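You operate a simulated robot arm through the tools that you are given. There is no shell and no other tool.

The job below is to be done with a simulated robot arm. You get a single attempt, and the scene is never put back.

JOB
Crimp the wire that the job card names and pull-test it.
Fine: die dial on its size, one stroke of the lever; the tested wire goes in the green metal tray.

The check looks at the end state, three seconds after you hand in, the way a careful person would. Anything else that was tipped, shoved, dropped, spilled or broken makes it a failure.

ROBOT AND FRAMES
A 6-joint arm with a two-finger gripper, fixed in place. Base frame: the origin is on the floor under the middle of its stand, x ahead of it, y to its left, z up. Units: m, rad, N and s.
It reaches about 0.94 m from its shoulder. Its first joint turns from -2.897 to 2.897 rad. Payload 2.54 kg.
The TCP is the grasp point between the finger pads, 0.03 m short of the fingertips. In the tool frame z runs along the fingers and y along their closing line. The gripper opens to 0.116 m; its body begins 0.095 m behind the TCP.
Orientation is that of the tool frame in the base frame, as a unit quaternion [w, x, y, z]. With the fingers straight down and closing along the base's y, the tool's x points along the base's -x, its y along +y and its z along -z.

CONTROLS
- The arm moves only by the tool nudge_tool. Its argument "targets" is a list that holds one entry, the list of rows, each a list of 6 numbers: the shift along the tool's x, y, z in m, then the turn, a rotation vector about the tool's x, y, z in rad. In form: [[[x, y, z, rx, ry, rz], ...]]. A call has 1 to 20 rows; each row shifts and turns the commanded pose from where the row before left it, along the tool's axes as they then stand. "jaw" is the gripper command, from -1 (shut) to 1 (fully open), values between in proportion, set as the call begins (left out, the last holds). A row lasts 0.2 s, in which the tool goes at most 0.05 m and 0.15 rad; a call with a longer step from one row to the next is refused whole, and so is a gripper value outside its range. Where a pose cannot be reached the arm comes as near as it can. A force on the tool above 40 N (or 10 N above the force at the start of the call, whichever is more), or a blocked arm, ends the call early, and 0.2 s more pass. Each finger travels about 0.072 m/s and halts on what it meets, pressing with about 24 N; the grip force reading is that of the motor and also rises with nothing between the fingers. The clock runs only during rows and for 0.2 s after the last one: add rows that do not move to give the fingers time. The reply holds the time, the measured pose of the TCP, the force on the tool along the base axes, the opening and the grip force, in the units named above and with some noise, with the torque about the TCP (base axes, N m) and any sound that the robot's microphone picked up.
- Cameras (640 x 400 px; columns grow to the right, rows downward): "scene" is fixed at [0.22, 0.4997, 1.4526]; the picture's right is [-0.62, -0.78, 0.00], its down [-0.44, 0.35, -0.83] and it looks along [0.65, -0.52, -0.56] (base axes); focal length 214 px, centre (320, 200). "wrist" rides on the gripper at [0.069, -0.015, -0.122] in the tool frame; the picture's right is [0.21, 0.98, 0.00], its down [-0.83, 0.18, -0.53] and it looks along [-0.52, 0.12, 0.85] (tool axes); focal length 251 px, centre (320, 200). There is no depth. A picture from a camera that has moved, and an enlarged one, comes with that camera's place and axes in the base frame and with its lens.
- camera(camera): a new picture of that camera. The clock stands still meanwhile.
- enlarge(camera, box): a new picture of the part [left, top, right, bottom] of that camera's present view, enlarged. The clock stands still meanwhile.
- hand_in(): hands the job in; it is judged then, once.

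Places have to be worked out from the pictures, the camera data and where the tool is seen. Open the gripper and draw the arm clear of the work before you hand the job in, unless the task says otherwise.

The tools are called as name(argument=value, ...) on one line, values as JSON. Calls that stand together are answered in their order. nudge_tool: Moves the arm, as the interface text tells. Its arguments: {"type":"object","properties":{"targets":{"type":"array","items":{"type":"array","items":{"type":"array","items":{"type":"number"}}}},"jaw":{"type":"number"}},"required":["targets"]} The other tools are called the same way: camera (camera) takes a picture; enlarge (camera, box) takes an enlarged picture of a part of a camera's view; hand_in () hands the job in.

At the start:

```text
time_s: 0.0
eef_pos: [0.4324, 0.0319, 1.32]
orientation: [-0.001, 0.0, 1.0, 0.0]
force: [0.5, -0.1, -0.1]
torque: [0.0, 0.03, 0.02]
width: 0.1158
gripper_force: 0.1
```

scene: 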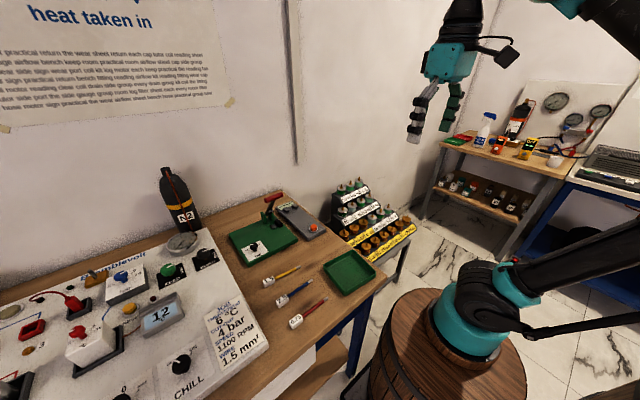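
wrist: 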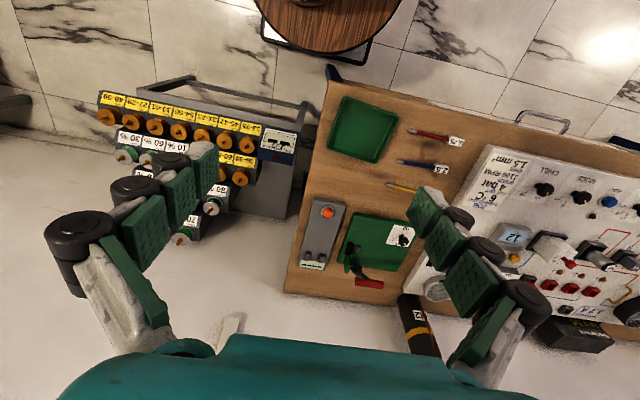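

I start by looking closely at the job card, the wires, the crimp tool and the pull tester.

enlarge(camera="scene", box=[190, 280, 290, 380])

enlarge(camera="scene", box=[220, 180, 400, 340])

enlarge(camera="wrist", box=[280, 80, 560, 300])

```text
4.00 times, centred on (240, 330) of scene
camera zoom: at [0.22, 0.4997, 1.4526], right [-0.62, -0.78, 0.0], down [-0.44, 0.35, -0.83], along [0.65, -0.52, -0.56], focal length 858 px, centre (640, -320)
```

zoom: 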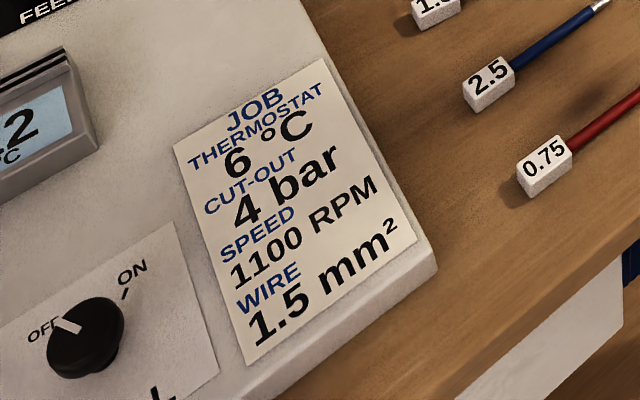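

```text
2.50 times, centred on (310, 260) of scene
camera zoom: at [0.22, 0.4997, 1.4526], right [-0.62, -0.78, 0.0], down [-0.44, 0.35, -0.83], along [0.65, -0.52, -0.56], focal length 536 px, centre (345, 50)
```

zoom: 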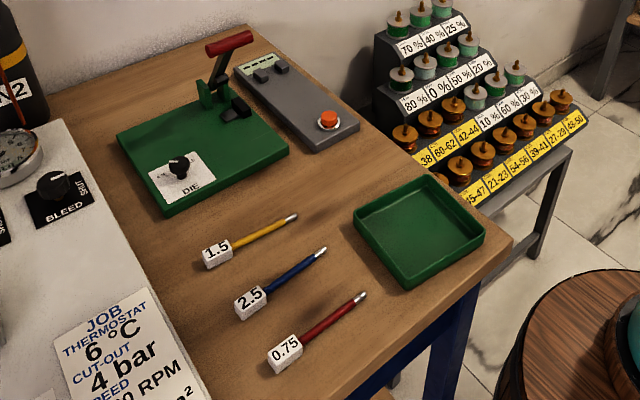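

```text
1.82 times, centred on (420, 190) of wrist
camera zoom: at [0.3635, 0.015, 1.4419], right [-0.21, 0.98, 0.0], down [0.83, 0.18, 0.53], along [0.52, 0.12, -0.85], focal length 457 px, centre (138, 218)
```

zoom: 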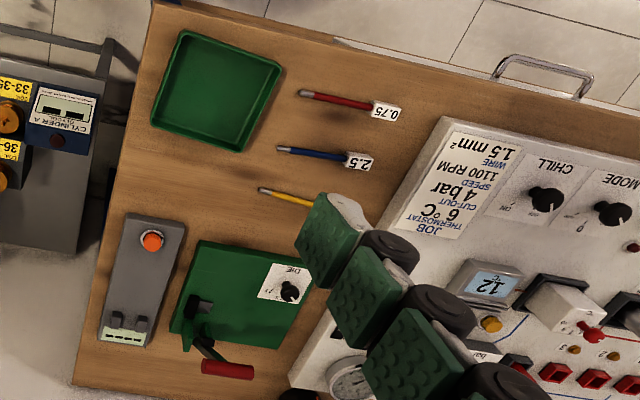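

The card says WIRE 1.5 mm², which is the yellow wire. I zoom in on the crimp press, its die dial and the pull tester.

enlarge(camera="scene", box=[225, 220, 305, 270])

enlarge(camera="scene", box=[255, 185, 335, 245])

enlarge(camera="scene", box=[250, 255, 340, 335])

enlarge(camera="wrist", box=[290, 190, 430, 300])

```text
8.00 times, centred on (265, 245) of scene
camera zoom: at [0.22, 0.4997, 1.4526], right [-0.62, -0.78, 0.0], down [-0.44, 0.35, -0.83], along [0.65, -0.52, -0.56], focal length 1716 px, centre (760, -160)
```

zoom: 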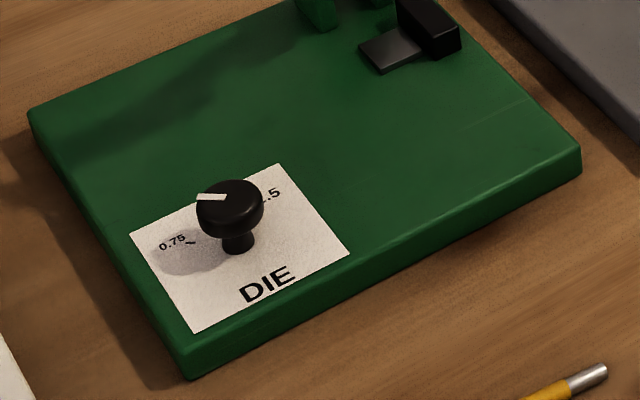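

```text
6.67 times, centred on (295, 215) of scene
camera zoom: at [0.22, 0.4997, 1.4526], right [-0.62, -0.78, 0.0], down [-0.44, 0.35, -0.83], along [0.65, -0.52, -0.56], focal length 1430 px, centre (487, 100)
```

zoom: 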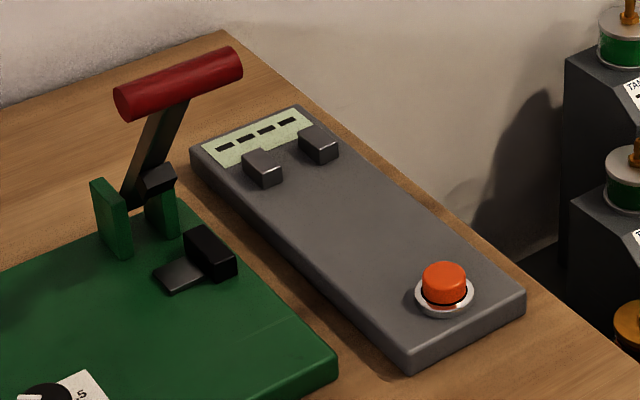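

```text
5.00 times, centred on (295, 295) of scene
camera zoom: at [0.22, 0.4997, 1.4526], right [-0.62, -0.78, 0.0], down [-0.44, 0.35, -0.83], along [0.65, -0.52, -0.56], focal length 1072 px, centre (445, -275)
```

zoom: 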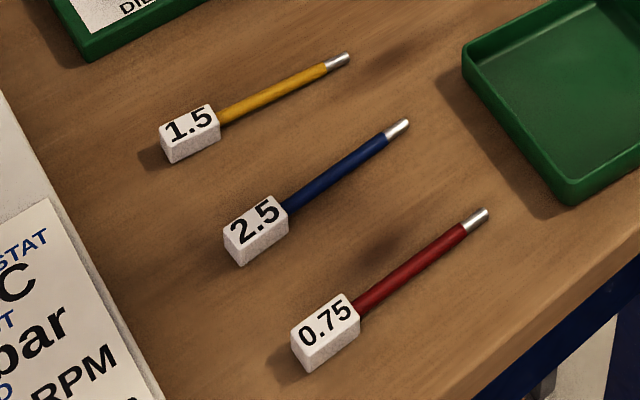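

```text
3.64 times, centred on (360, 245) of wrist
camera zoom: at [0.3635, 0.015, 1.4419], right [-0.21, 0.98, 0.0], down [0.83, 0.18, 0.53], along [0.52, 0.12, -0.85], focal length 914 px, centre (174, 36)
```

zoom: 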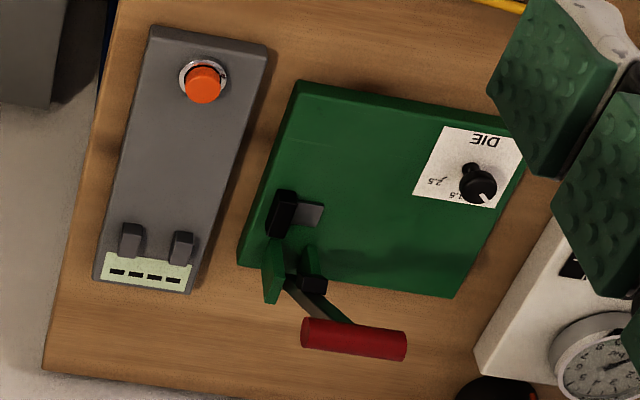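

The wires lie along base y at about x≈0.63, with the tips toward -y. The tester button triangulates to about (0.73, 0.12, 0.90) and the lever handle to about (0.81, 0.23, 1.04). I move above the press, keeping high, to get a close wrist view.

nudge_tool(targets=[[[-0.0275, 0.0187, 0.0189, 0, 0, 0], [-0.0275, 0.0187, 0.0189, 0, 0, 0], [-0.0275, 0.0187, 0.0189, 0, 0, 0], [-0.0275, 0.0187, 0.0189, 0, 0, 0], [-0.0275, 0.0187, 0.0189, 0, 0, 0], [-0.0275, 0.0187, 0.0189, 0, 0, 0], [-0.0275, 0.0187, 0.0189, 0, 0, 0], [-0.0275, 0.0187, 0.0189, 0, 0, 0], [-0.0275, 0.0187, 0.0189, 0, 0, 0]]], jaw=1)

```text
time_s: 2.0
eef_pos: [0.68, 0.1986, 1.1498]
orientation: [0.0, 0.0, 1.0, 0.001]
force: [-0.4, -0.3, 0.5]
torque: [0.02, -0.07, 0.02]
width: 0.1162
gripper_force: 0.1
```

The arm tracked well. I take pictures from here.

camera(camera="wrist")

camera(camera="scene")

```text
taken
camera wrist: at [0.6111, 0.183, 1.2717], right [-0.21, 0.98, 0.0], down [0.83, 0.18, 0.53], along [0.52, 0.12, -0.85], focal length 251 px, centre (320, 200)
```

wrist: 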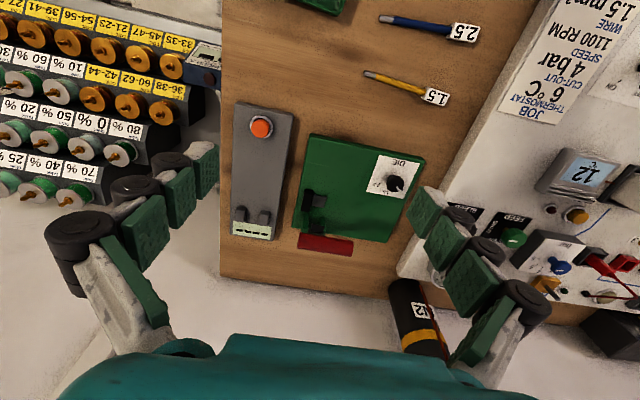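

```text
taken
```

scene: 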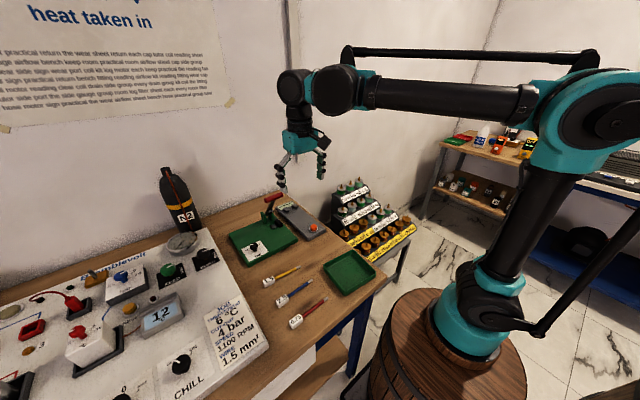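

enlarge(camera="wrist", box=[280, 130, 440, 260])

enlarge(camera="wrist", box=[220, 90, 310, 250])

enlarge(camera="wrist", box=[350, 0, 490, 120])

```text
3.08 times, centred on (360, 195) of wrist
camera zoom: at [0.6111, 0.183, 1.2717], right [-0.21, 0.98, 0.0], down [0.83, 0.18, 0.53], along [0.52, 0.12, -0.85], focal length 774 px, centre (197, 215)
```

zoom: 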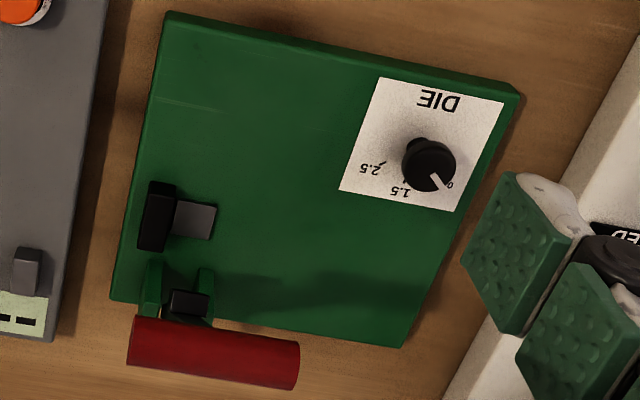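

```text
2.50 times, centred on (265, 170) of wrist
camera zoom: at [0.6111, 0.183, 1.2717], right [-0.21, 0.98, 0.0], down [0.83, 0.18, 0.53], along [0.52, 0.12, -0.85], focal length 629 px, centre (458, 275)
```

zoom: 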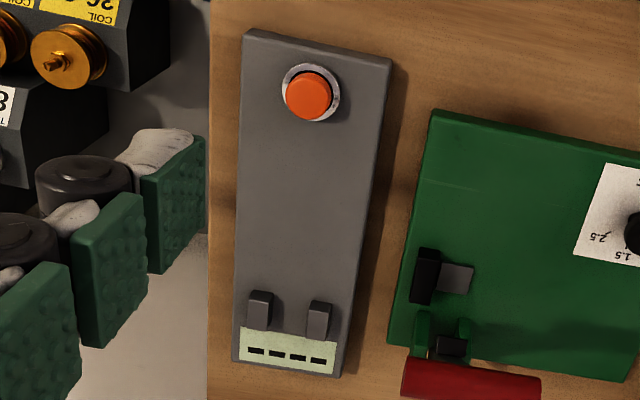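

```text
3.33 times, centred on (420, 60) of wrist
camera zoom: at [0.6111, 0.183, 1.2717], right [-0.21, 0.98, 0.0], down [0.83, 0.18, 0.53], along [0.52, 0.12, -0.85], focal length 838 px, centre (-13, 667)
```

zoom: 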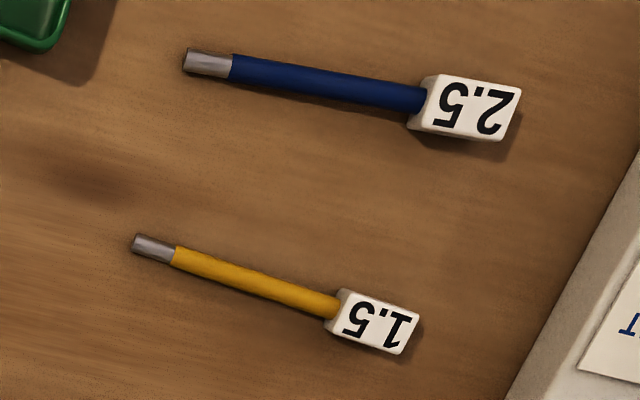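

The die dial's pointer is parallel to the 0.75 mark, so it currently sits on 0.75. 1.5 is the middle position, clockwise from there. I drop back and tilt the tool forward to look into the press nest and tester clamps from a lower angle.

nudge_tool(targets=[[[0.02, 0, 0.0375, 0, 0, 0], [0.02, 0, 0.0375, 0, 0, 0], [0.02, 0, 0.0375, 0, 0, 0], [0.02, 0, 0.0375, 0, 0, 0], [0, 0, 0, 0, -0.13, 0], [0, 0, 0, 0, -0.13, 0], [0, 0, 0, 0, -0.13, 0], [0, 0, 0, 0, -0.13, 0]]])

```text
time_s: 3.8
eef_pos: [0.6015, 0.1988, 1.0004]
orientation: [0.258, 0.0, 0.966, 0.0]
force: [0.4, -0.6, -0.1]
torque: [-0.01, -0.01, 0.05]
width: 0.116
gripper_force: 0.0
```

camera(camera="wrist")

enlarge(camera="wrist", box=[240, 110, 420, 250])

```text
taken
camera wrist: at [0.4797, 0.1835, 1.0711], right [-0.19, 0.98, -0.11], down [0.45, 0.18, 0.88], along [0.87, 0.12, -0.47], focal length 251 px, centre (320, 200)
```

wrist: 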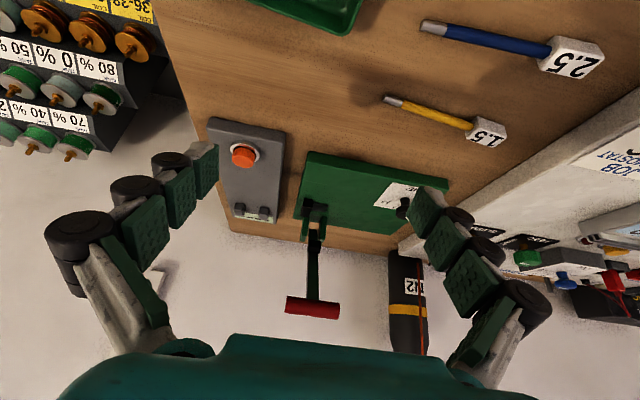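

```text
2.86 times, centred on (330, 180) of wrist
camera zoom: at [0.4797, 0.1835, 1.0711], right [-0.19, 0.98, -0.11], down [0.45, 0.18, 0.88], along [0.87, 0.12, -0.47], focal length 718 px, centre (291, 257)
```

zoom: 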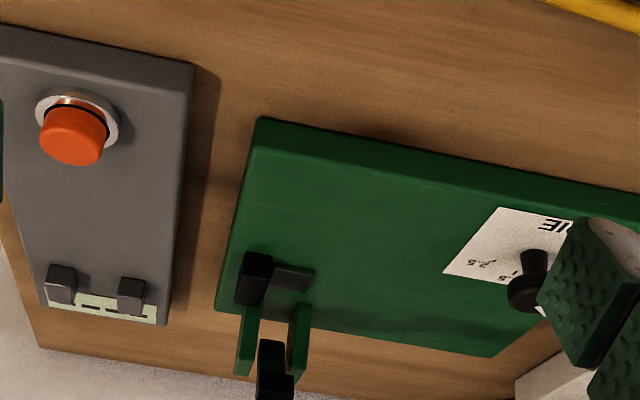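

enlarge(camera="wrist", box=[285, 180, 355, 230])

enlarge(camera="wrist", box=[225, 180, 305, 240])

enlarge(camera="wrist", box=[280, 190, 360, 325])

enlarge(camera="wrist", box=[360, 80, 520, 180])

```text
8.00 times, centred on (320, 205) of wrist
camera zoom: at [0.4797, 0.1835, 1.0711], right [-0.19, 0.98, -0.11], down [0.45, 0.18, 0.88], along [0.87, 0.12, -0.47], focal length 2012 px, centre (320, 160)
```

zoom: 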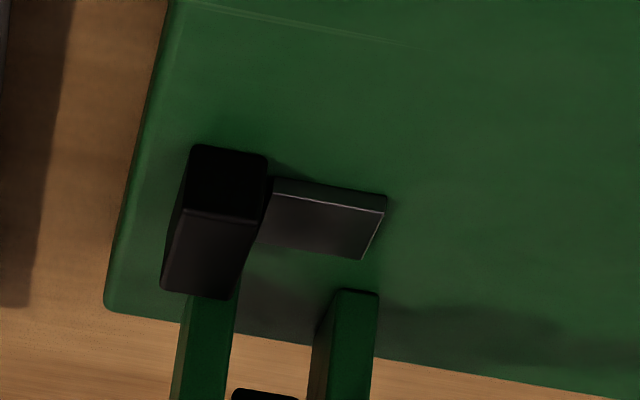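

```text
6.67 times, centred on (265, 210) of wrist
camera zoom: at [0.4797, 0.1835, 1.0711], right [-0.19, 0.98, -0.11], down [0.45, 0.18, 0.88], along [0.87, 0.12, -0.47], focal length 1676 px, centre (687, 133)
```

zoom: 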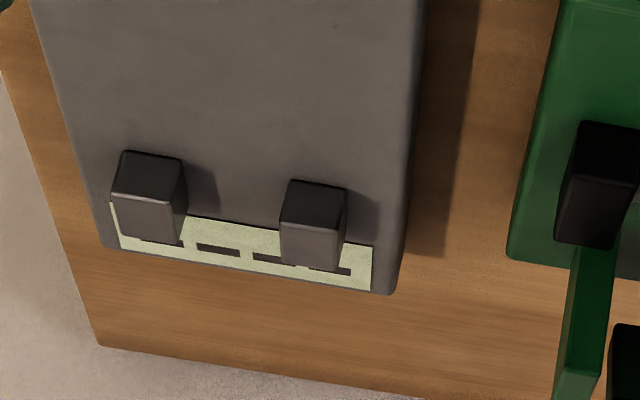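

```text
2.96 times, centred on (320, 258) of wrist
camera zoom: at [0.4797, 0.1835, 1.0711], right [-0.19, 0.98, -0.11], down [0.45, 0.18, 0.88], along [0.87, 0.12, -0.47], focal length 745 px, centre (320, 30)
```

zoom: 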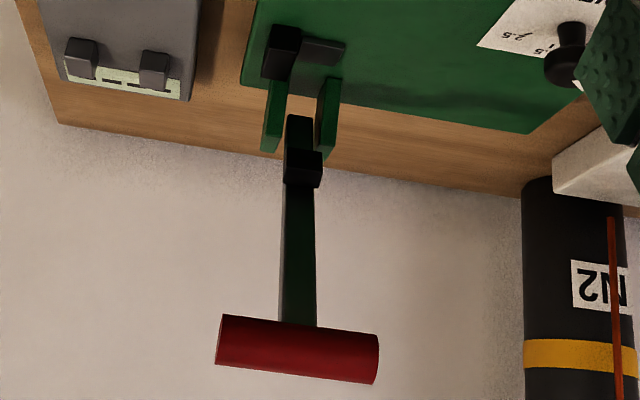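

```text
4.00 times, centred on (440, 130) of wrist
camera zoom: at [0.4797, 0.1835, 1.0711], right [-0.19, 0.98, -0.11], down [0.45, 0.18, 0.88], along [0.87, 0.12, -0.47], focal length 1006 px, centre (-160, 480)
```

zoom: 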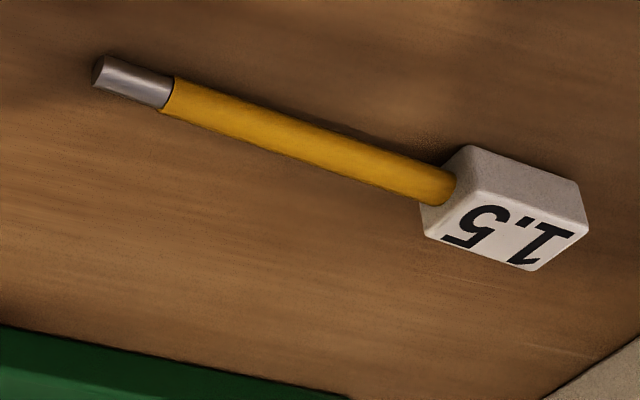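

enlarge(camera="scene", box=[277, 198, 307, 218])

enlarge(camera="scene", box=[262, 190, 298, 232])

```text
16.00 times, centred on (292, 208) of scene
camera zoom: at [0.22, 0.4997, 1.4526], right [-0.62, -0.78, 0.0], down [-0.44, 0.35, -0.83], along [0.65, -0.52, -0.56], focal length 3432 px, centre (768, 72)
```

zoom: 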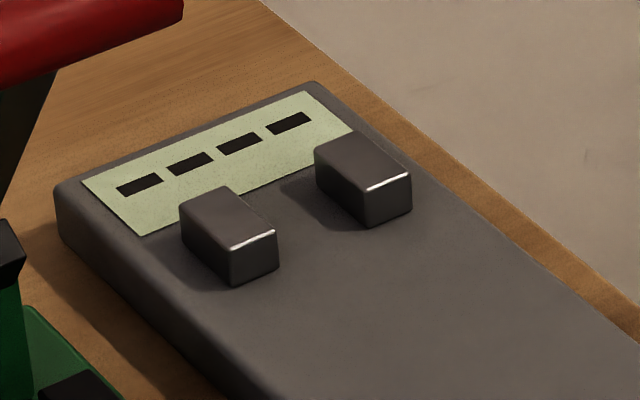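

```text
9.52 times, centred on (280, 211) of scene
camera zoom: at [0.22, 0.4997, 1.4526], right [-0.62, -0.78, 0.0], down [-0.44, 0.35, -0.83], along [0.65, -0.52, -0.56], focal length 2043 px, centre (701, 95)
```

zoom: 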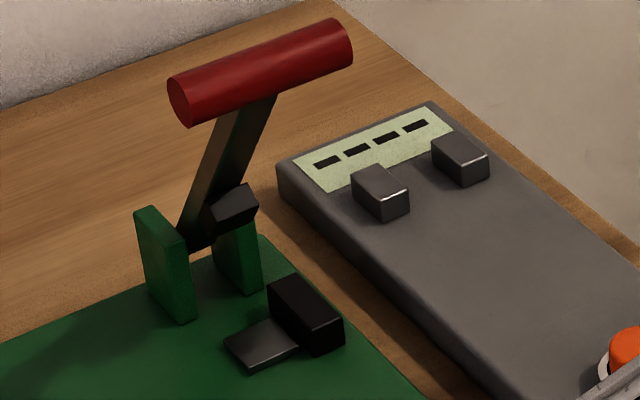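

The press has a stop block with a grey anvil beside it, and a hammer on the lever. The tester has two jaws parallel to x, with the button further toward -x. Before planning clearances I check the gripper's own shape.

camera(camera="scene")

enlarge(camera="scene", box=[230, 130, 370, 250])

```text
taken
```

scene: 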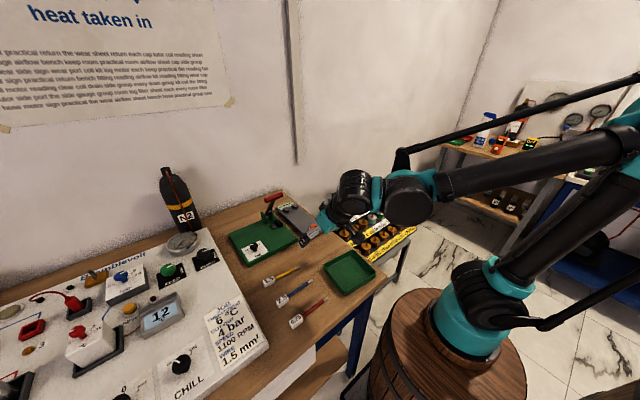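

```text
3.33 times, centred on (300, 190) of scene
camera zoom: at [0.22, 0.4997, 1.4526], right [-0.62, -0.78, 0.0], down [-0.44, 0.35, -0.83], along [0.65, -0.52, -0.56], focal length 715 px, centre (387, 233)
```

zoom: 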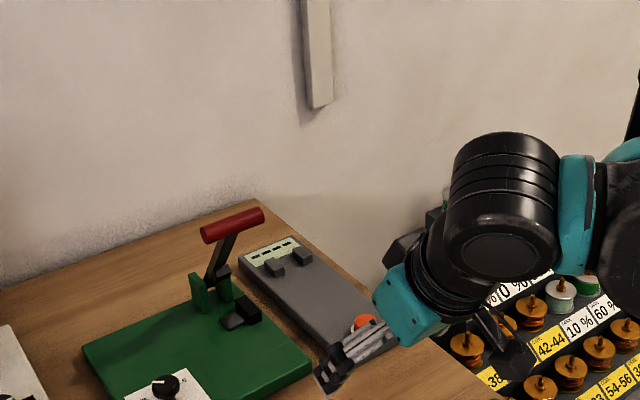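

I untilt, raise a little, and turn the tool about 50° clockwise from above. I then move over to the dial at about (0.78, 0.35), staying high enough to clear everything.

nudge_tool(targets=[[[0, 0, 0, 0, 0.13, 0], [0, 0, 0, 0, 0.13, 0], [0, 0, 0, 0, 0.13, 0], [0, 0, 0, 0, 0.13, 0], [0, 0, -0.03, 0, 0, 0], [0, 0, -0.03, 0, 0, 0], [0, 0, 0, 0, 0, 0.1455], [0, 0, 0, 0, 0, 0.1455], [0, 0, 0, 0, 0, 0.1455], [0, 0, 0, 0, 0, 0.1455], [0, 0, 0, 0, 0, 0.1455], [0, 0, 0, 0, 0, 0.1455], [0, 0.039, 0, 0, 0, 0], [0, 0.039, 0, 0, 0, 0], [0, 0.039, 0, 0, 0, 0], [0, 0.039, 0, 0, 0, 0], [0, 0.039, 0, 0, 0, 0], [0, 0.039, 0, 0, 0, 0]]], jaw=0.2)

camera(camera="wrist")

camera(camera="scene")

```text
time_s: 7.6
eef_pos: [0.7799, 0.3472, 1.0612]
orientation: [0.001, 0.423, 0.906, 0.001]
force: [-0.2, -0.5, -0.5]
torque: [0.02, -0.04, 0.0]
width: 0.0694
gripper_force: 0.1
```

```text
taken
camera wrist: at [0.7234, 0.3912, 1.1835], right [0.61, 0.79, 0.0], down [0.67, -0.52, 0.53], along [0.42, -0.33, -0.85], focal length 251 px, centre (320, 200)
```

wrist: 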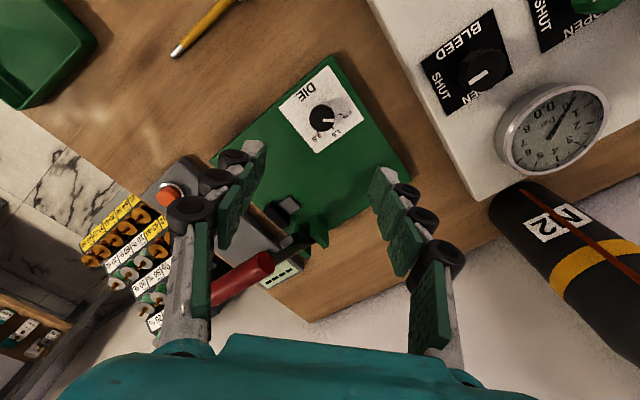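

```text
taken
```

scene: 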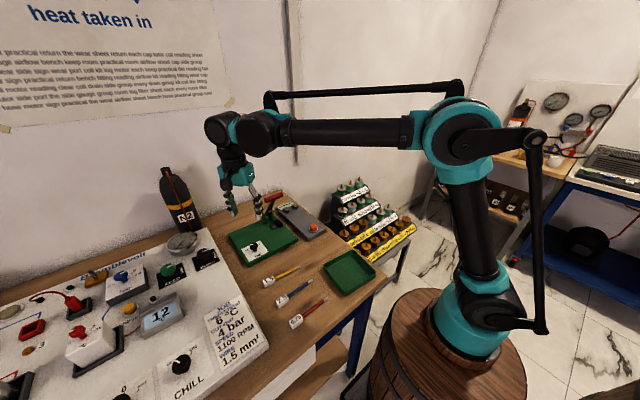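

enlarge(camera="wrist", box=[260, 70, 380, 170])

enlarge(camera="scene", box=[200, 130, 320, 270])

enlarge(camera="wrist", box=[200, 140, 330, 300])

```text
4.00 times, centred on (320, 120) of wrist
camera zoom: at [0.7234, 0.3912, 1.1835], right [0.61, 0.79, 0.0], down [0.67, -0.52, 0.53], along [0.42, -0.33, -0.85], focal length 1006 px, centre (320, 520)
```

zoom: 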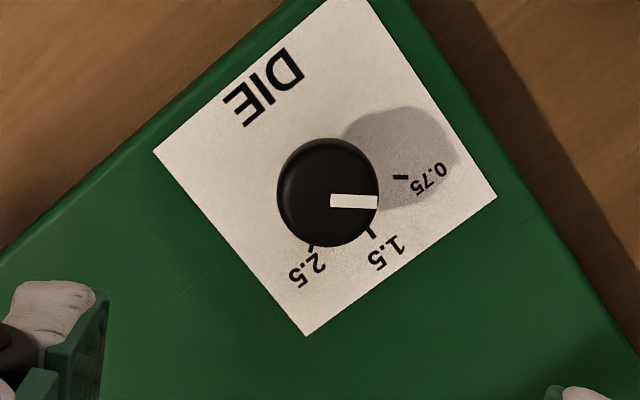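

```text
2.86 times, centred on (260, 200) of scene
camera zoom: at [0.22, 0.4997, 1.4526], right [-0.62, -0.78, 0.0], down [-0.44, 0.35, -0.83], along [0.65, -0.52, -0.56], focal length 613 px, centre (491, 200)
```

zoom: 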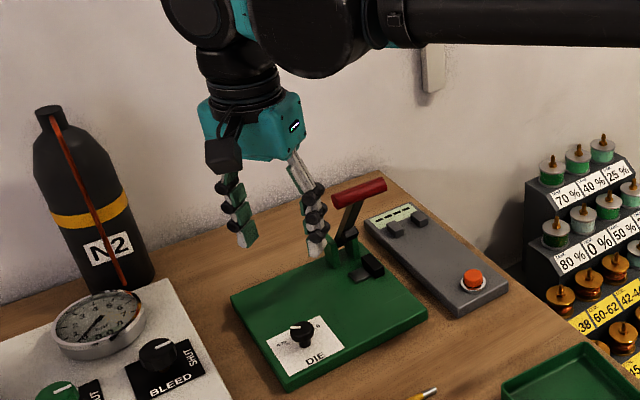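

```text
2.50 times, centred on (265, 220) of wrist
camera zoom: at [0.7234, 0.3912, 1.1835], right [0.61, 0.79, 0.0], down [0.67, -0.52, 0.53], along [0.42, -0.33, -0.85], focal length 629 px, centre (458, 150)
```

zoom: 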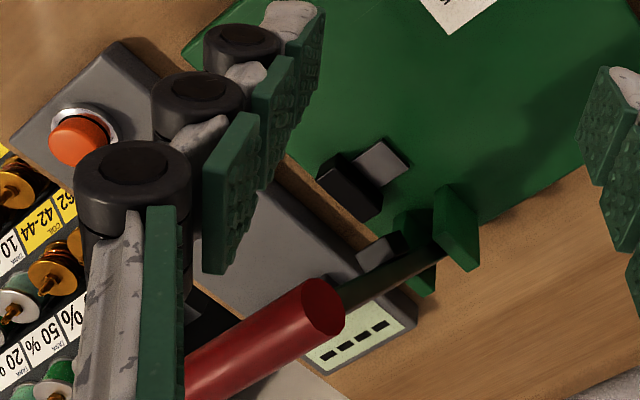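

The dial axis comes out at about (0.781, 0.350) with the cap top at about z 0.903, almost exactly under the tool. The pointer is at about 50°, with marks near +50°, 0° and −50°, so I need a turn of about 50° clockwise. I correct the few millimetres and descend to just above the knob.

nudge_tool(targets=[[[0.0016, 0.0025, 0.028, 0, 0, 0], [0, 0, 0.028, 0, 0, 0], [0, 0, 0.028, 0, 0, 0], [0, 0, 0.026, 0, 0, 0]]])

camera(camera="wrist")

enlarge(camera="scene", box=[200, 150, 320, 270])

```text
time_s: 8.6
eef_pos: [0.7799, 0.3526, 0.9494]
orientation: [0.0, 0.423, 0.906, 0.002]
force: [0.4, 0.3, 0.2]
torque: [-0.01, -0.04, 0.01]
width: 0.0696
gripper_force: 0.0
```

```text
taken
camera wrist: at [0.7237, 0.3945, 1.0722], right [0.61, 0.79, 0.0], down [0.67, -0.52, 0.53], along [0.42, -0.33, -0.85], focal length 251 px, centre (320, 200)
```

wrist: 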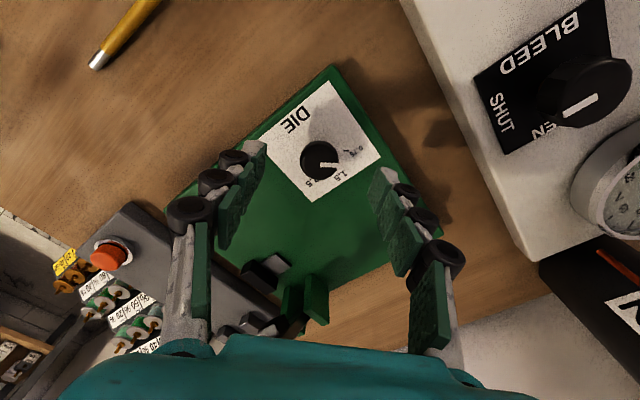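

```text
3.33 times, centred on (260, 210) of scene
camera zoom: at [0.22, 0.4997, 1.4526], right [-0.62, -0.78, 0.0], down [-0.44, 0.35, -0.83], along [0.65, -0.52, -0.56], focal length 715 px, centre (520, 167)
```

zoom: 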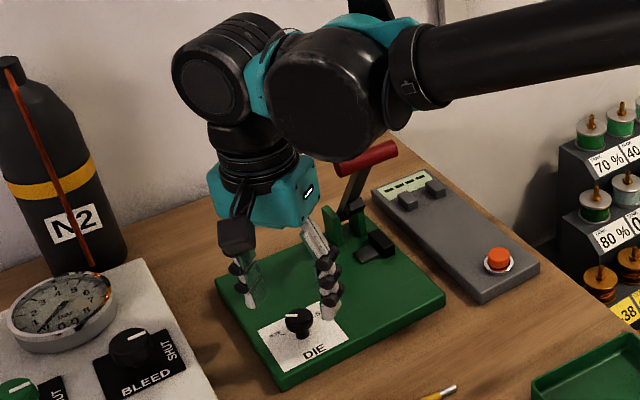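

The knob sits centred between the fingers. I descend so the fingertips are beside the cap, leaving several mm above the plate, and then close gently.

nudge_tool(targets=[[[0.001, 0, 0.017, 0, 0, 0], [0, 0, 0.017, 0, 0, 0]]])

enlarge(camera="wrist", box=[220, 100, 440, 260])

enlarge(camera="scene", box=[220, 210, 300, 270])

```text
time_s: 9.2
eef_pos: [0.7792, 0.3532, 0.9151]
orientation: [-0.001, 0.423, 0.906, 0.0]
force: [-0.1, -1.1, -0.2]
torque: [-0.01, -0.03, 0.02]
width: 0.0696
gripper_force: 0.0
```

```text
2.50 times, centred on (330, 180) of wrist
camera zoom: at [0.723, 0.3961, 1.038], right [0.61, 0.79, 0.0], down [0.67, -0.52, 0.53], along [0.42, -0.33, -0.85], focal length 629 px, centre (295, 250)
```

zoom: 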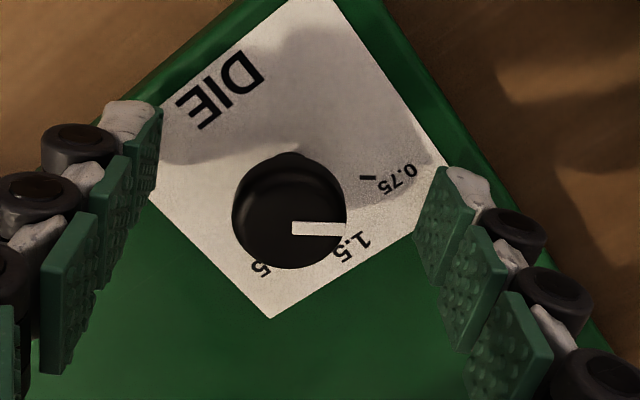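

```text
6.67 times, centred on (260, 240) of scene
camera zoom: at [0.22, 0.4997, 1.4526], right [-0.62, -0.78, 0.0], down [-0.44, 0.35, -0.83], along [0.65, -0.52, -0.56], focal length 1430 px, centre (720, -67)
```

zoom: 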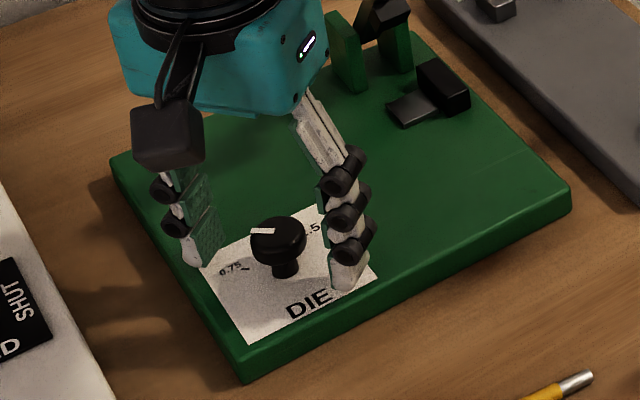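

The knob is about 2.5 mm toward tool −x. I correct that and close on it.

nudge_tool(targets=[[[-0.0025, -0.0005, 0, 0, 0, 0], [0, 0, 0, 0, 0, 0], [0, 0, 0, 0, 0, 0], [0, 0, 0, 0, 0, 0]]], jaw=-0.6)

enlarge(camera="wrist", box=[220, 100, 440, 260])

```text
time_s: 10.2
eef_pos: [0.7813, 0.3505, 0.9172]
orientation: [0.0, 0.422, 0.907, -0.001]
force: [-5.6, -3.9, -5.4]
torque: [-0.06, 0.11, 0.0]
width: 0.0263
gripper_force: 45.0
```

```text
2.50 times, centred on (330, 180) of wrist
camera zoom: at [0.7246, 0.3937, 1.0382], right [0.61, 0.79, 0.0], down [0.67, -0.52, 0.53], along [0.42, -0.33, -0.85], focal length 629 px, centre (295, 250)
```

zoom: 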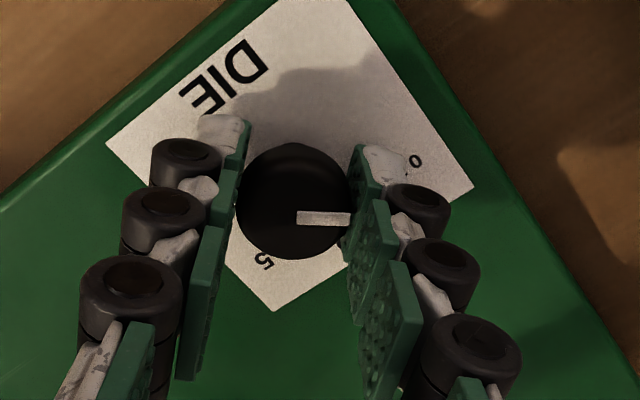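

The knob is held at a width of 0.026 m with only small side force. Now I turn it about 50° clockwise (tool +z).

nudge_tool(targets=[[[0, 0, 0, 0, 0, 0.11], [0, 0, 0, 0, 0, 0.11], [0, 0, 0, 0, 0, 0.11], [0, 0, 0, 0, 0, 0.11], [0, 0, 0, 0, 0, 0.11], [0, 0, 0, 0, 0, 0.11], [0, 0, 0, 0, 0, 0.11], [0, 0, 0, 0, 0, 0.1], [0, 0, 0, 0, 0, 0]]])

enlarge(camera="wrist", box=[220, 100, 440, 260])

enlarge(camera="scene", box=[220, 210, 300, 270])

```text
time_s: 12.2
eef_pos: [0.7822, 0.3512, 0.9157]
orientation: [0.0, 0.765, 0.644, 0.001]
force: [2.5, 0.8, -6.7]
torque: [-0.12, -0.03, 0.01]
width: 0.0263
gripper_force: 45.5
```

```text
2.50 times, centred on (330, 180) of wrist
camera zoom: at [0.7786, 0.4214, 1.0383], right [1.0, 0.04, 0.0], down [0.04, -0.85, 0.53], along [0.02, -0.53, -0.85], focal length 629 px, centre (295, 250)
```

zoom: 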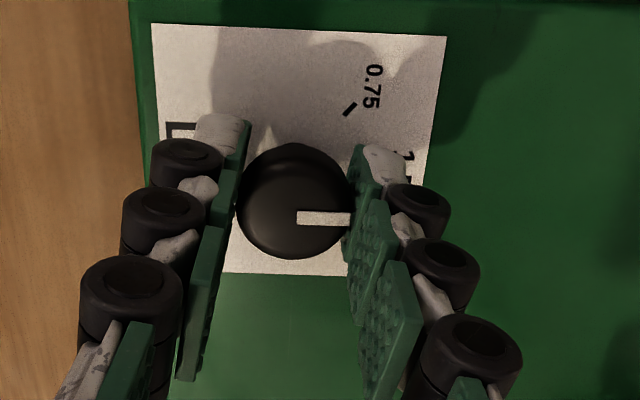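

```text
6.67 times, centred on (260, 240) of scene
camera zoom: at [0.22, 0.4997, 1.4526], right [-0.62, -0.78, 0.0], down [-0.44, 0.35, -0.83], along [0.65, -0.52, -0.56], focal length 1430 px, centre (720, -67)
```

zoom: 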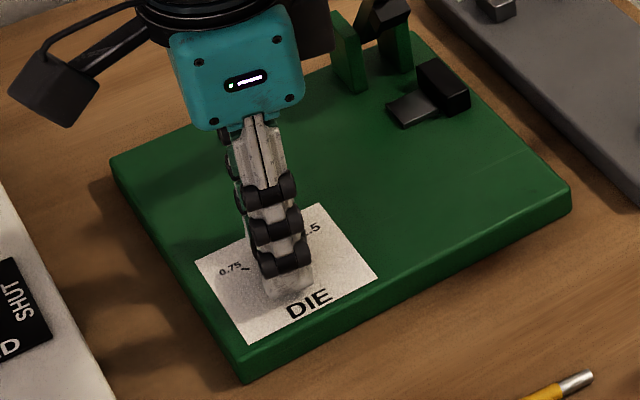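

The pointer followed the gripper and should now be near the 1.5 mark. I release, rise straight up and check the dial.

nudge_tool(targets=[[[0, 0, 0, 0, 0, 0], [0, 0, 0, 0, 0, 0], [0, 0, 0, 0, 0, 0], [0, 0, -0.03, 0, 0, 0], [0, 0, -0.03, 0, 0, 0], [0, 0, -0.03, 0, 0, 0], [0, 0, -0.03, 0, 0, 0]]], jaw=0.2)

camera(camera="wrist")

enlarge(camera="wrist", box=[260, 90, 380, 190])

```text
time_s: 13.8
eef_pos: [0.7819, 0.3516, 1.0366]
orientation: [0.0, 0.765, 0.644, 0.0]
force: [0.9, 0.4, 0.8]
torque: [-0.03, 0.0, 0.01]
width: 0.0694
gripper_force: 0.1
```

```text
taken
camera wrist: at [0.7785, 0.4206, 1.1586], right [1.0, 0.04, 0.0], down [0.04, -0.85, 0.53], along [0.02, -0.53, -0.85], focal length 251 px, centre (320, 200)
```

wrist: 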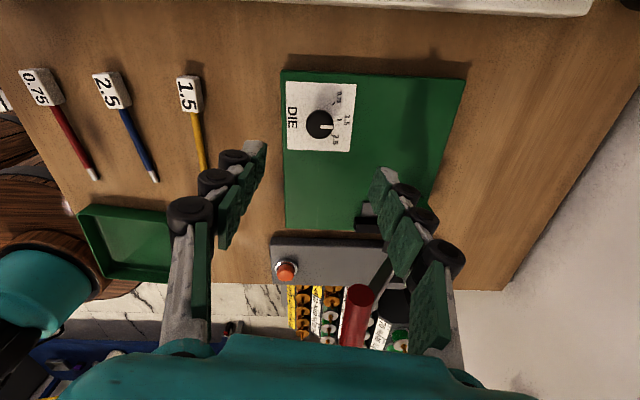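

```text
4.00 times, centred on (320, 140) of wrist
camera zoom: at [0.7785, 0.4206, 1.1586], right [1.0, 0.04, 0.0], down [0.04, -0.85, 0.53], along [0.02, -0.53, -0.85], focal length 1006 px, centre (320, 440)
```

zoom: 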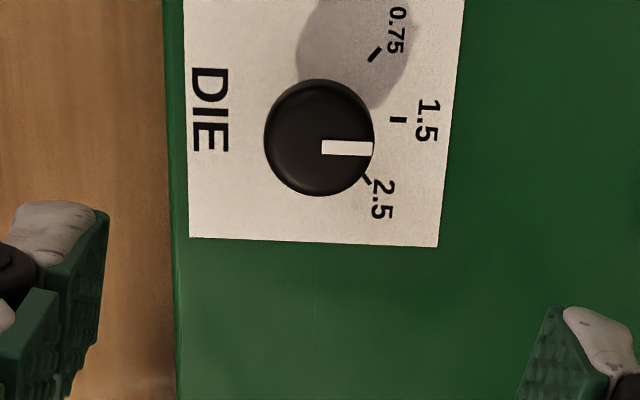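

The dial pointer lines up with the 1.5 mark within about a degree. Next is the yellow 1.5 wire. I move above its label block at about (0.641, 0.365), square to the wire.

nudge_tool(targets=[[[0, -0.03, 0, 0, 0, -0.06], [0, -0.03, 0, 0, 0, -0.06], [-0.003, -0.0285, 0.01, 0, 0, 0], [-0.003, -0.0285, 0.01, 0, 0, 0], [0, -0.024, 0.017, 0, 0, 0]]], jaw=0.0)

camera(camera="wrist")

```text
time_s: 15.0
eef_pos: [0.6418, 0.3575, 1.0003]
orientation: [0.0, 0.725, 0.688, 0.001]
force: [1.3, -0.1, -0.4]
torque: [0.01, -0.02, -0.02]
width: 0.058
gripper_force: 0.1
```

```text
taken
camera wrist: at [0.6289, 0.4267, 1.1212], right [0.99, 0.16, 0.0], down [0.14, -0.83, 0.53], along [0.09, -0.53, -0.85], focal length 251 px, centre (320, 200)
```

wrist: 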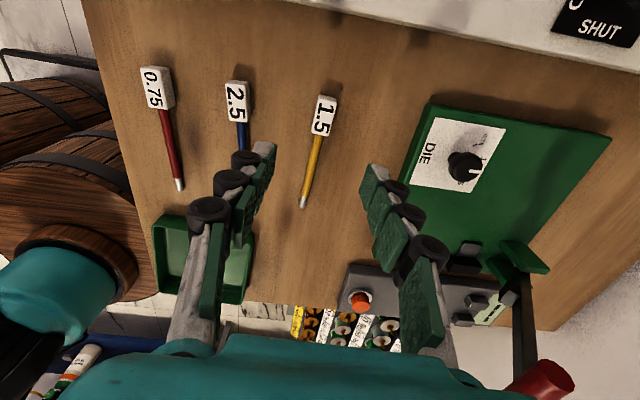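

enlarge(camera="wrist", box=[270, 80, 380, 220])

enlarge(camera="scene", box=[240, 190, 340, 340])

```text
2.86 times, centred on (325, 150) of wrist
camera zoom: at [0.6289, 0.4267, 1.1212], right [0.99, 0.16, 0.0], down [0.14, -0.83, 0.53], along [0.09, -0.53, -0.85], focal length 718 px, centre (306, 343)
```

zoom: 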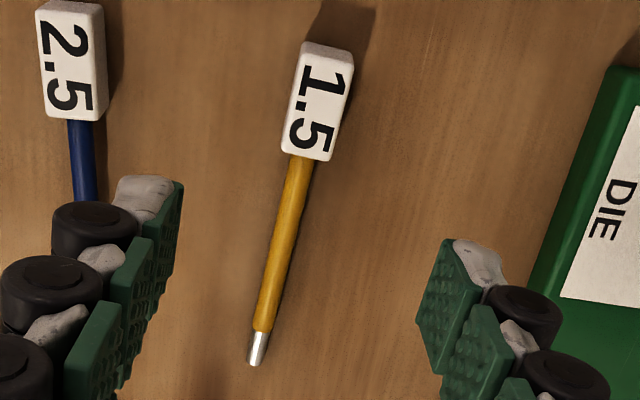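

```text
2.67 times, centred on (290, 265) of scene
camera zoom: at [0.22, 0.4997, 1.4526], right [-0.62, -0.78, 0.0], down [-0.44, 0.35, -0.83], along [0.65, -0.52, -0.56], focal length 572 px, centre (400, 27)
```

zoom: 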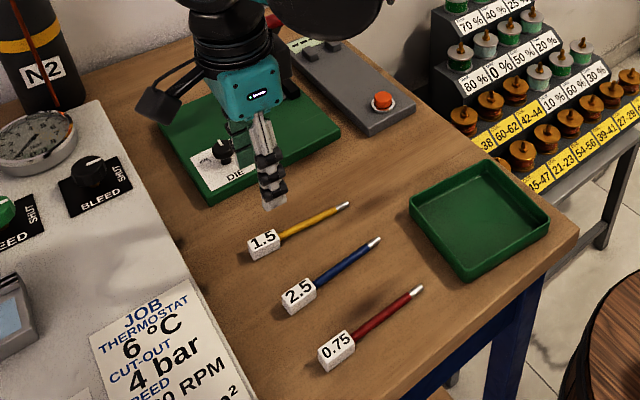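

I judge the yellow wire's block centre to be at about (0.642, 0.367) with its top at about z 0.877. The tip is at about (0.635, 0.254, 0.865) and the table at about z 0.853. I shift over the block, narrow the jaws, and descend to just above it.

nudge_tool(targets=[[[0.005, 0.001, 0.02, 0, 0, 0], [0.005, 0.001, 0.02, 0, 0, 0], [0, 0, 0.02, 0, 0, 0], [0, 0, 0.018, 0, 0, 0]]], jaw=-0.24)

enlarge(camera="wrist", box=[220, 80, 440, 240])

enlarge(camera="scene", box=[240, 230, 320, 310])

```text
time_s: 16.0
eef_pos: [0.6443, 0.3678, 0.9194]
orientation: [0.0, 0.726, 0.688, 0.0]
force: [-0.1, -0.5, -0.6]
torque: [0.0, -0.05, -0.01]
width: 0.0441
gripper_force: 0.0
```

```text
2.50 times, centred on (330, 160) of wrist
camera zoom: at [0.6314, 0.437, 1.0432], right [0.99, 0.16, 0.0], down [0.14, -0.83, 0.53], along [0.09, -0.53, -0.85], focal length 629 px, centre (295, 300)
```

zoom: 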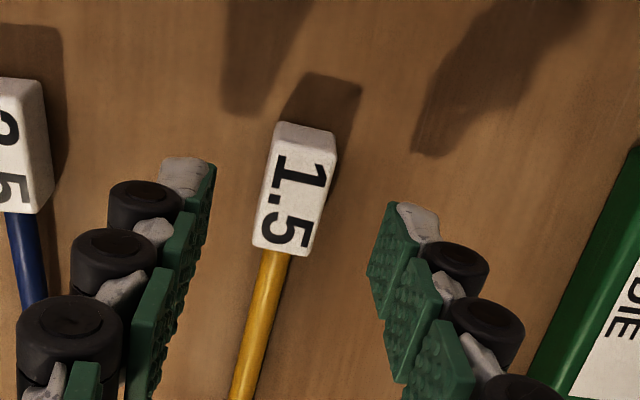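

```text
5.00 times, centred on (280, 270) of scene
camera zoom: at [0.22, 0.4997, 1.4526], right [-0.62, -0.78, 0.0], down [-0.44, 0.35, -0.83], along [0.65, -0.52, -0.56], focal length 1072 px, centre (520, -150)
```

zoom: 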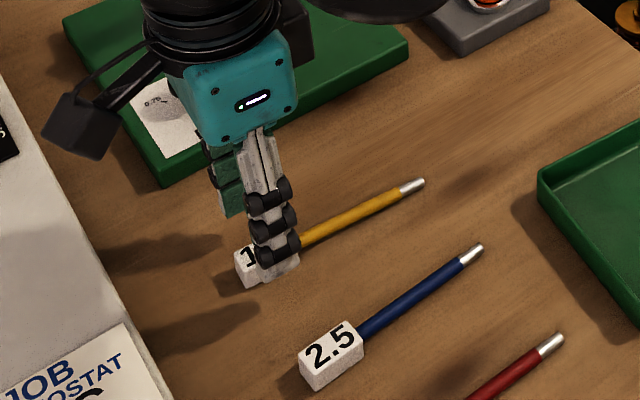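

The block is centred between the fingers. I descend so the fingertips end a few mm above the table, then close on the block.

nudge_tool(targets=[[[0.001, 0, 0.011, 0, 0, 0], [0, 0, 0.011, 0, 0, 0], [0, 0, 0.01, 0, 0, 0]]])

enlarge(camera="wrist", box=[220, 80, 440, 240])

enlarge(camera="scene", box=[240, 240, 310, 300])

```text
time_s: 16.8
eef_pos: [0.6427, 0.3682, 0.8895]
orientation: [-0.001, 0.725, 0.688, 0.001]
force: [0.4, 0.4, 11.8]
torque: [0.0, -0.06, -0.01]
width: 0.0449
gripper_force: 0.6
```

```text
2.50 times, centred on (330, 160) of wrist
camera zoom: at [0.6315, 0.4376, 1.0116], right [0.99, 0.16, 0.0], down [0.14, -0.83, 0.53], along [0.09, -0.53, -0.85], focal length 629 px, centre (295, 300)
```

zoom: 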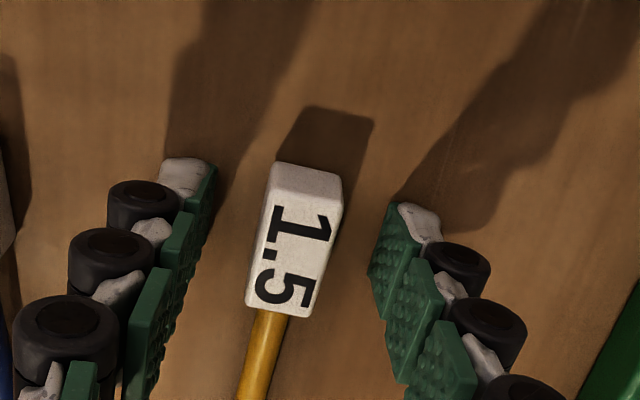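

```text
6.67 times, centred on (275, 270) of scene
camera zoom: at [0.22, 0.4997, 1.4526], right [-0.62, -0.78, 0.0], down [-0.44, 0.35, -0.83], along [0.65, -0.52, -0.56], focal length 1430 px, centre (620, -267)
```

zoom: 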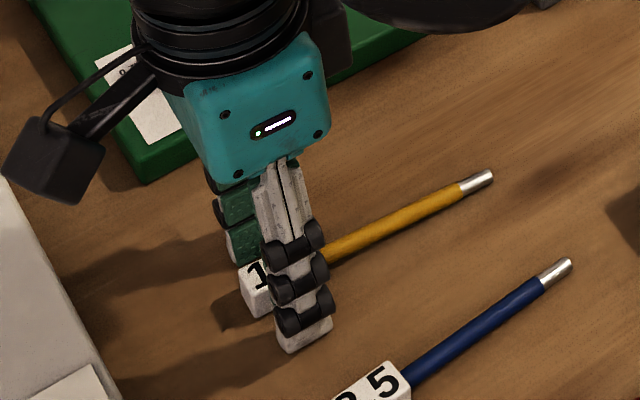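

The force reads 12 N at TCP z ≈ 0.8895, so the fingertips have just touched the table and its top is at about z 0.8595. I lift 3 mm and close on the block.

nudge_tool(targets=[[[0, 0, -0.003, 0, 0, 0], [0, 0, 0, 0, 0, 0]]])

nudge_tool(targets=[[[0, 0, 0, 0, 0, 0], [0, 0, 0, 0, 0, 0], [0, 0, 0, 0, 0, 0], [0, 0, 0, 0, 0, 0]]], jaw=-1)

enlarge(camera="wrist", box=[220, 80, 440, 240])

```text
time_s: 17.4
eef_pos: [0.6436, 0.369, 0.8921]
orientation: [0.0, 0.726, 0.688, 0.0]
force: [0.4, -0.4, -0.4]
torque: [-0.01, -0.02, 0.02]
width: 0.0444
gripper_force: 0.0
```

```text
time_s: 18.4
eef_pos: [0.6435, 0.3692, 0.8913]
orientation: [-0.001, 0.726, 0.688, 0.0]
force: [0.7, -0.3, -0.5]
torque: [0.01, 0.0, -0.01]
width: 0.0169
gripper_force: 24.0
```

```text
2.50 times, centred on (330, 160) of wrist
camera zoom: at [0.6317, 0.438, 1.0141], right [0.99, 0.16, 0.0], down [0.14, -0.83, 0.53], along [0.09, -0.53, -0.85], focal length 629 px, centre (295, 300)
```

zoom: 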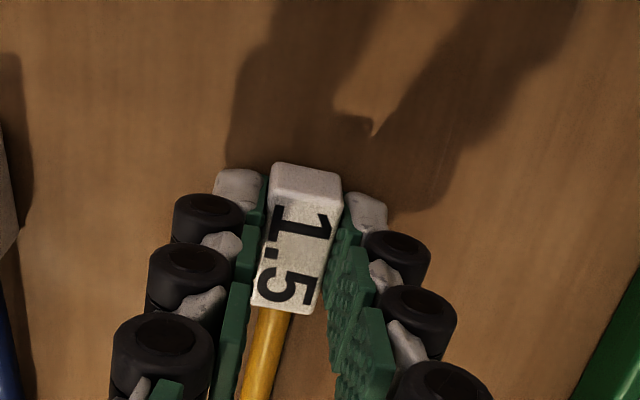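

The block is gripped at 0.0169 m. I lift 10 cm and check that the wire hangs straight and level.

nudge_tool(targets=[[[0, 0, -0.02, 0, 0, 0], [0, 0, -0.03, 0, 0, 0], [0, 0, -0.03, 0, 0, 0], [0, 0, -0.03, 0, 0, 0], [0, 0, 0, 0, 0, 0]]])

camera(camera="wrist")

enlarge(camera="scene", box=[230, 190, 330, 290])

```text
time_s: 19.6
eef_pos: [0.6437, 0.3698, 1.0024]
orientation: [0.0, 0.726, 0.688, 0.001]
force: [0.1, -1.4, -0.2]
torque: [-0.01, 0.02, -0.02]
width: 0.0001
gripper_force: 24.2
```

```text
taken
camera wrist: at [0.6317, 0.4373, 1.1249], right [0.99, 0.16, 0.0], down [0.14, -0.83, 0.53], along [0.09, -0.53, -0.85], focal length 251 px, centre (320, 200)
```

wrist: 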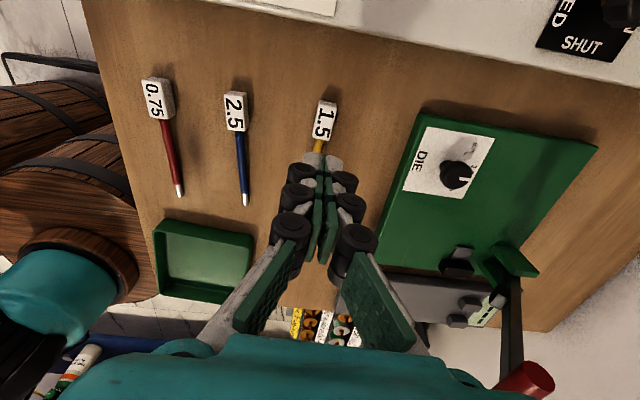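

```text
4.00 times, centred on (280, 240) of scene
camera zoom: at [0.22, 0.4997, 1.4526], right [-0.62, -0.78, 0.0], down [-0.44, 0.35, -0.83], along [0.65, -0.52, -0.56], focal length 858 px, centre (480, 40)
```

zoom: 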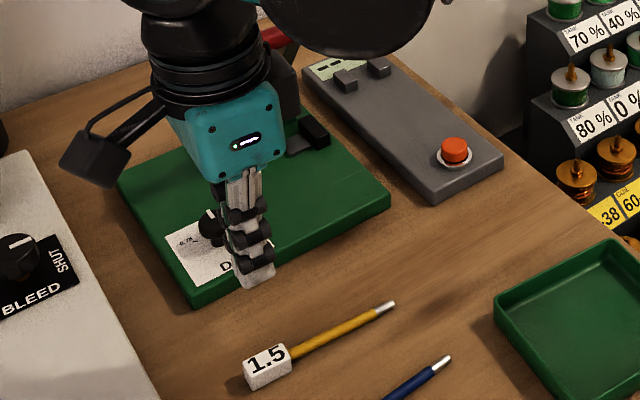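

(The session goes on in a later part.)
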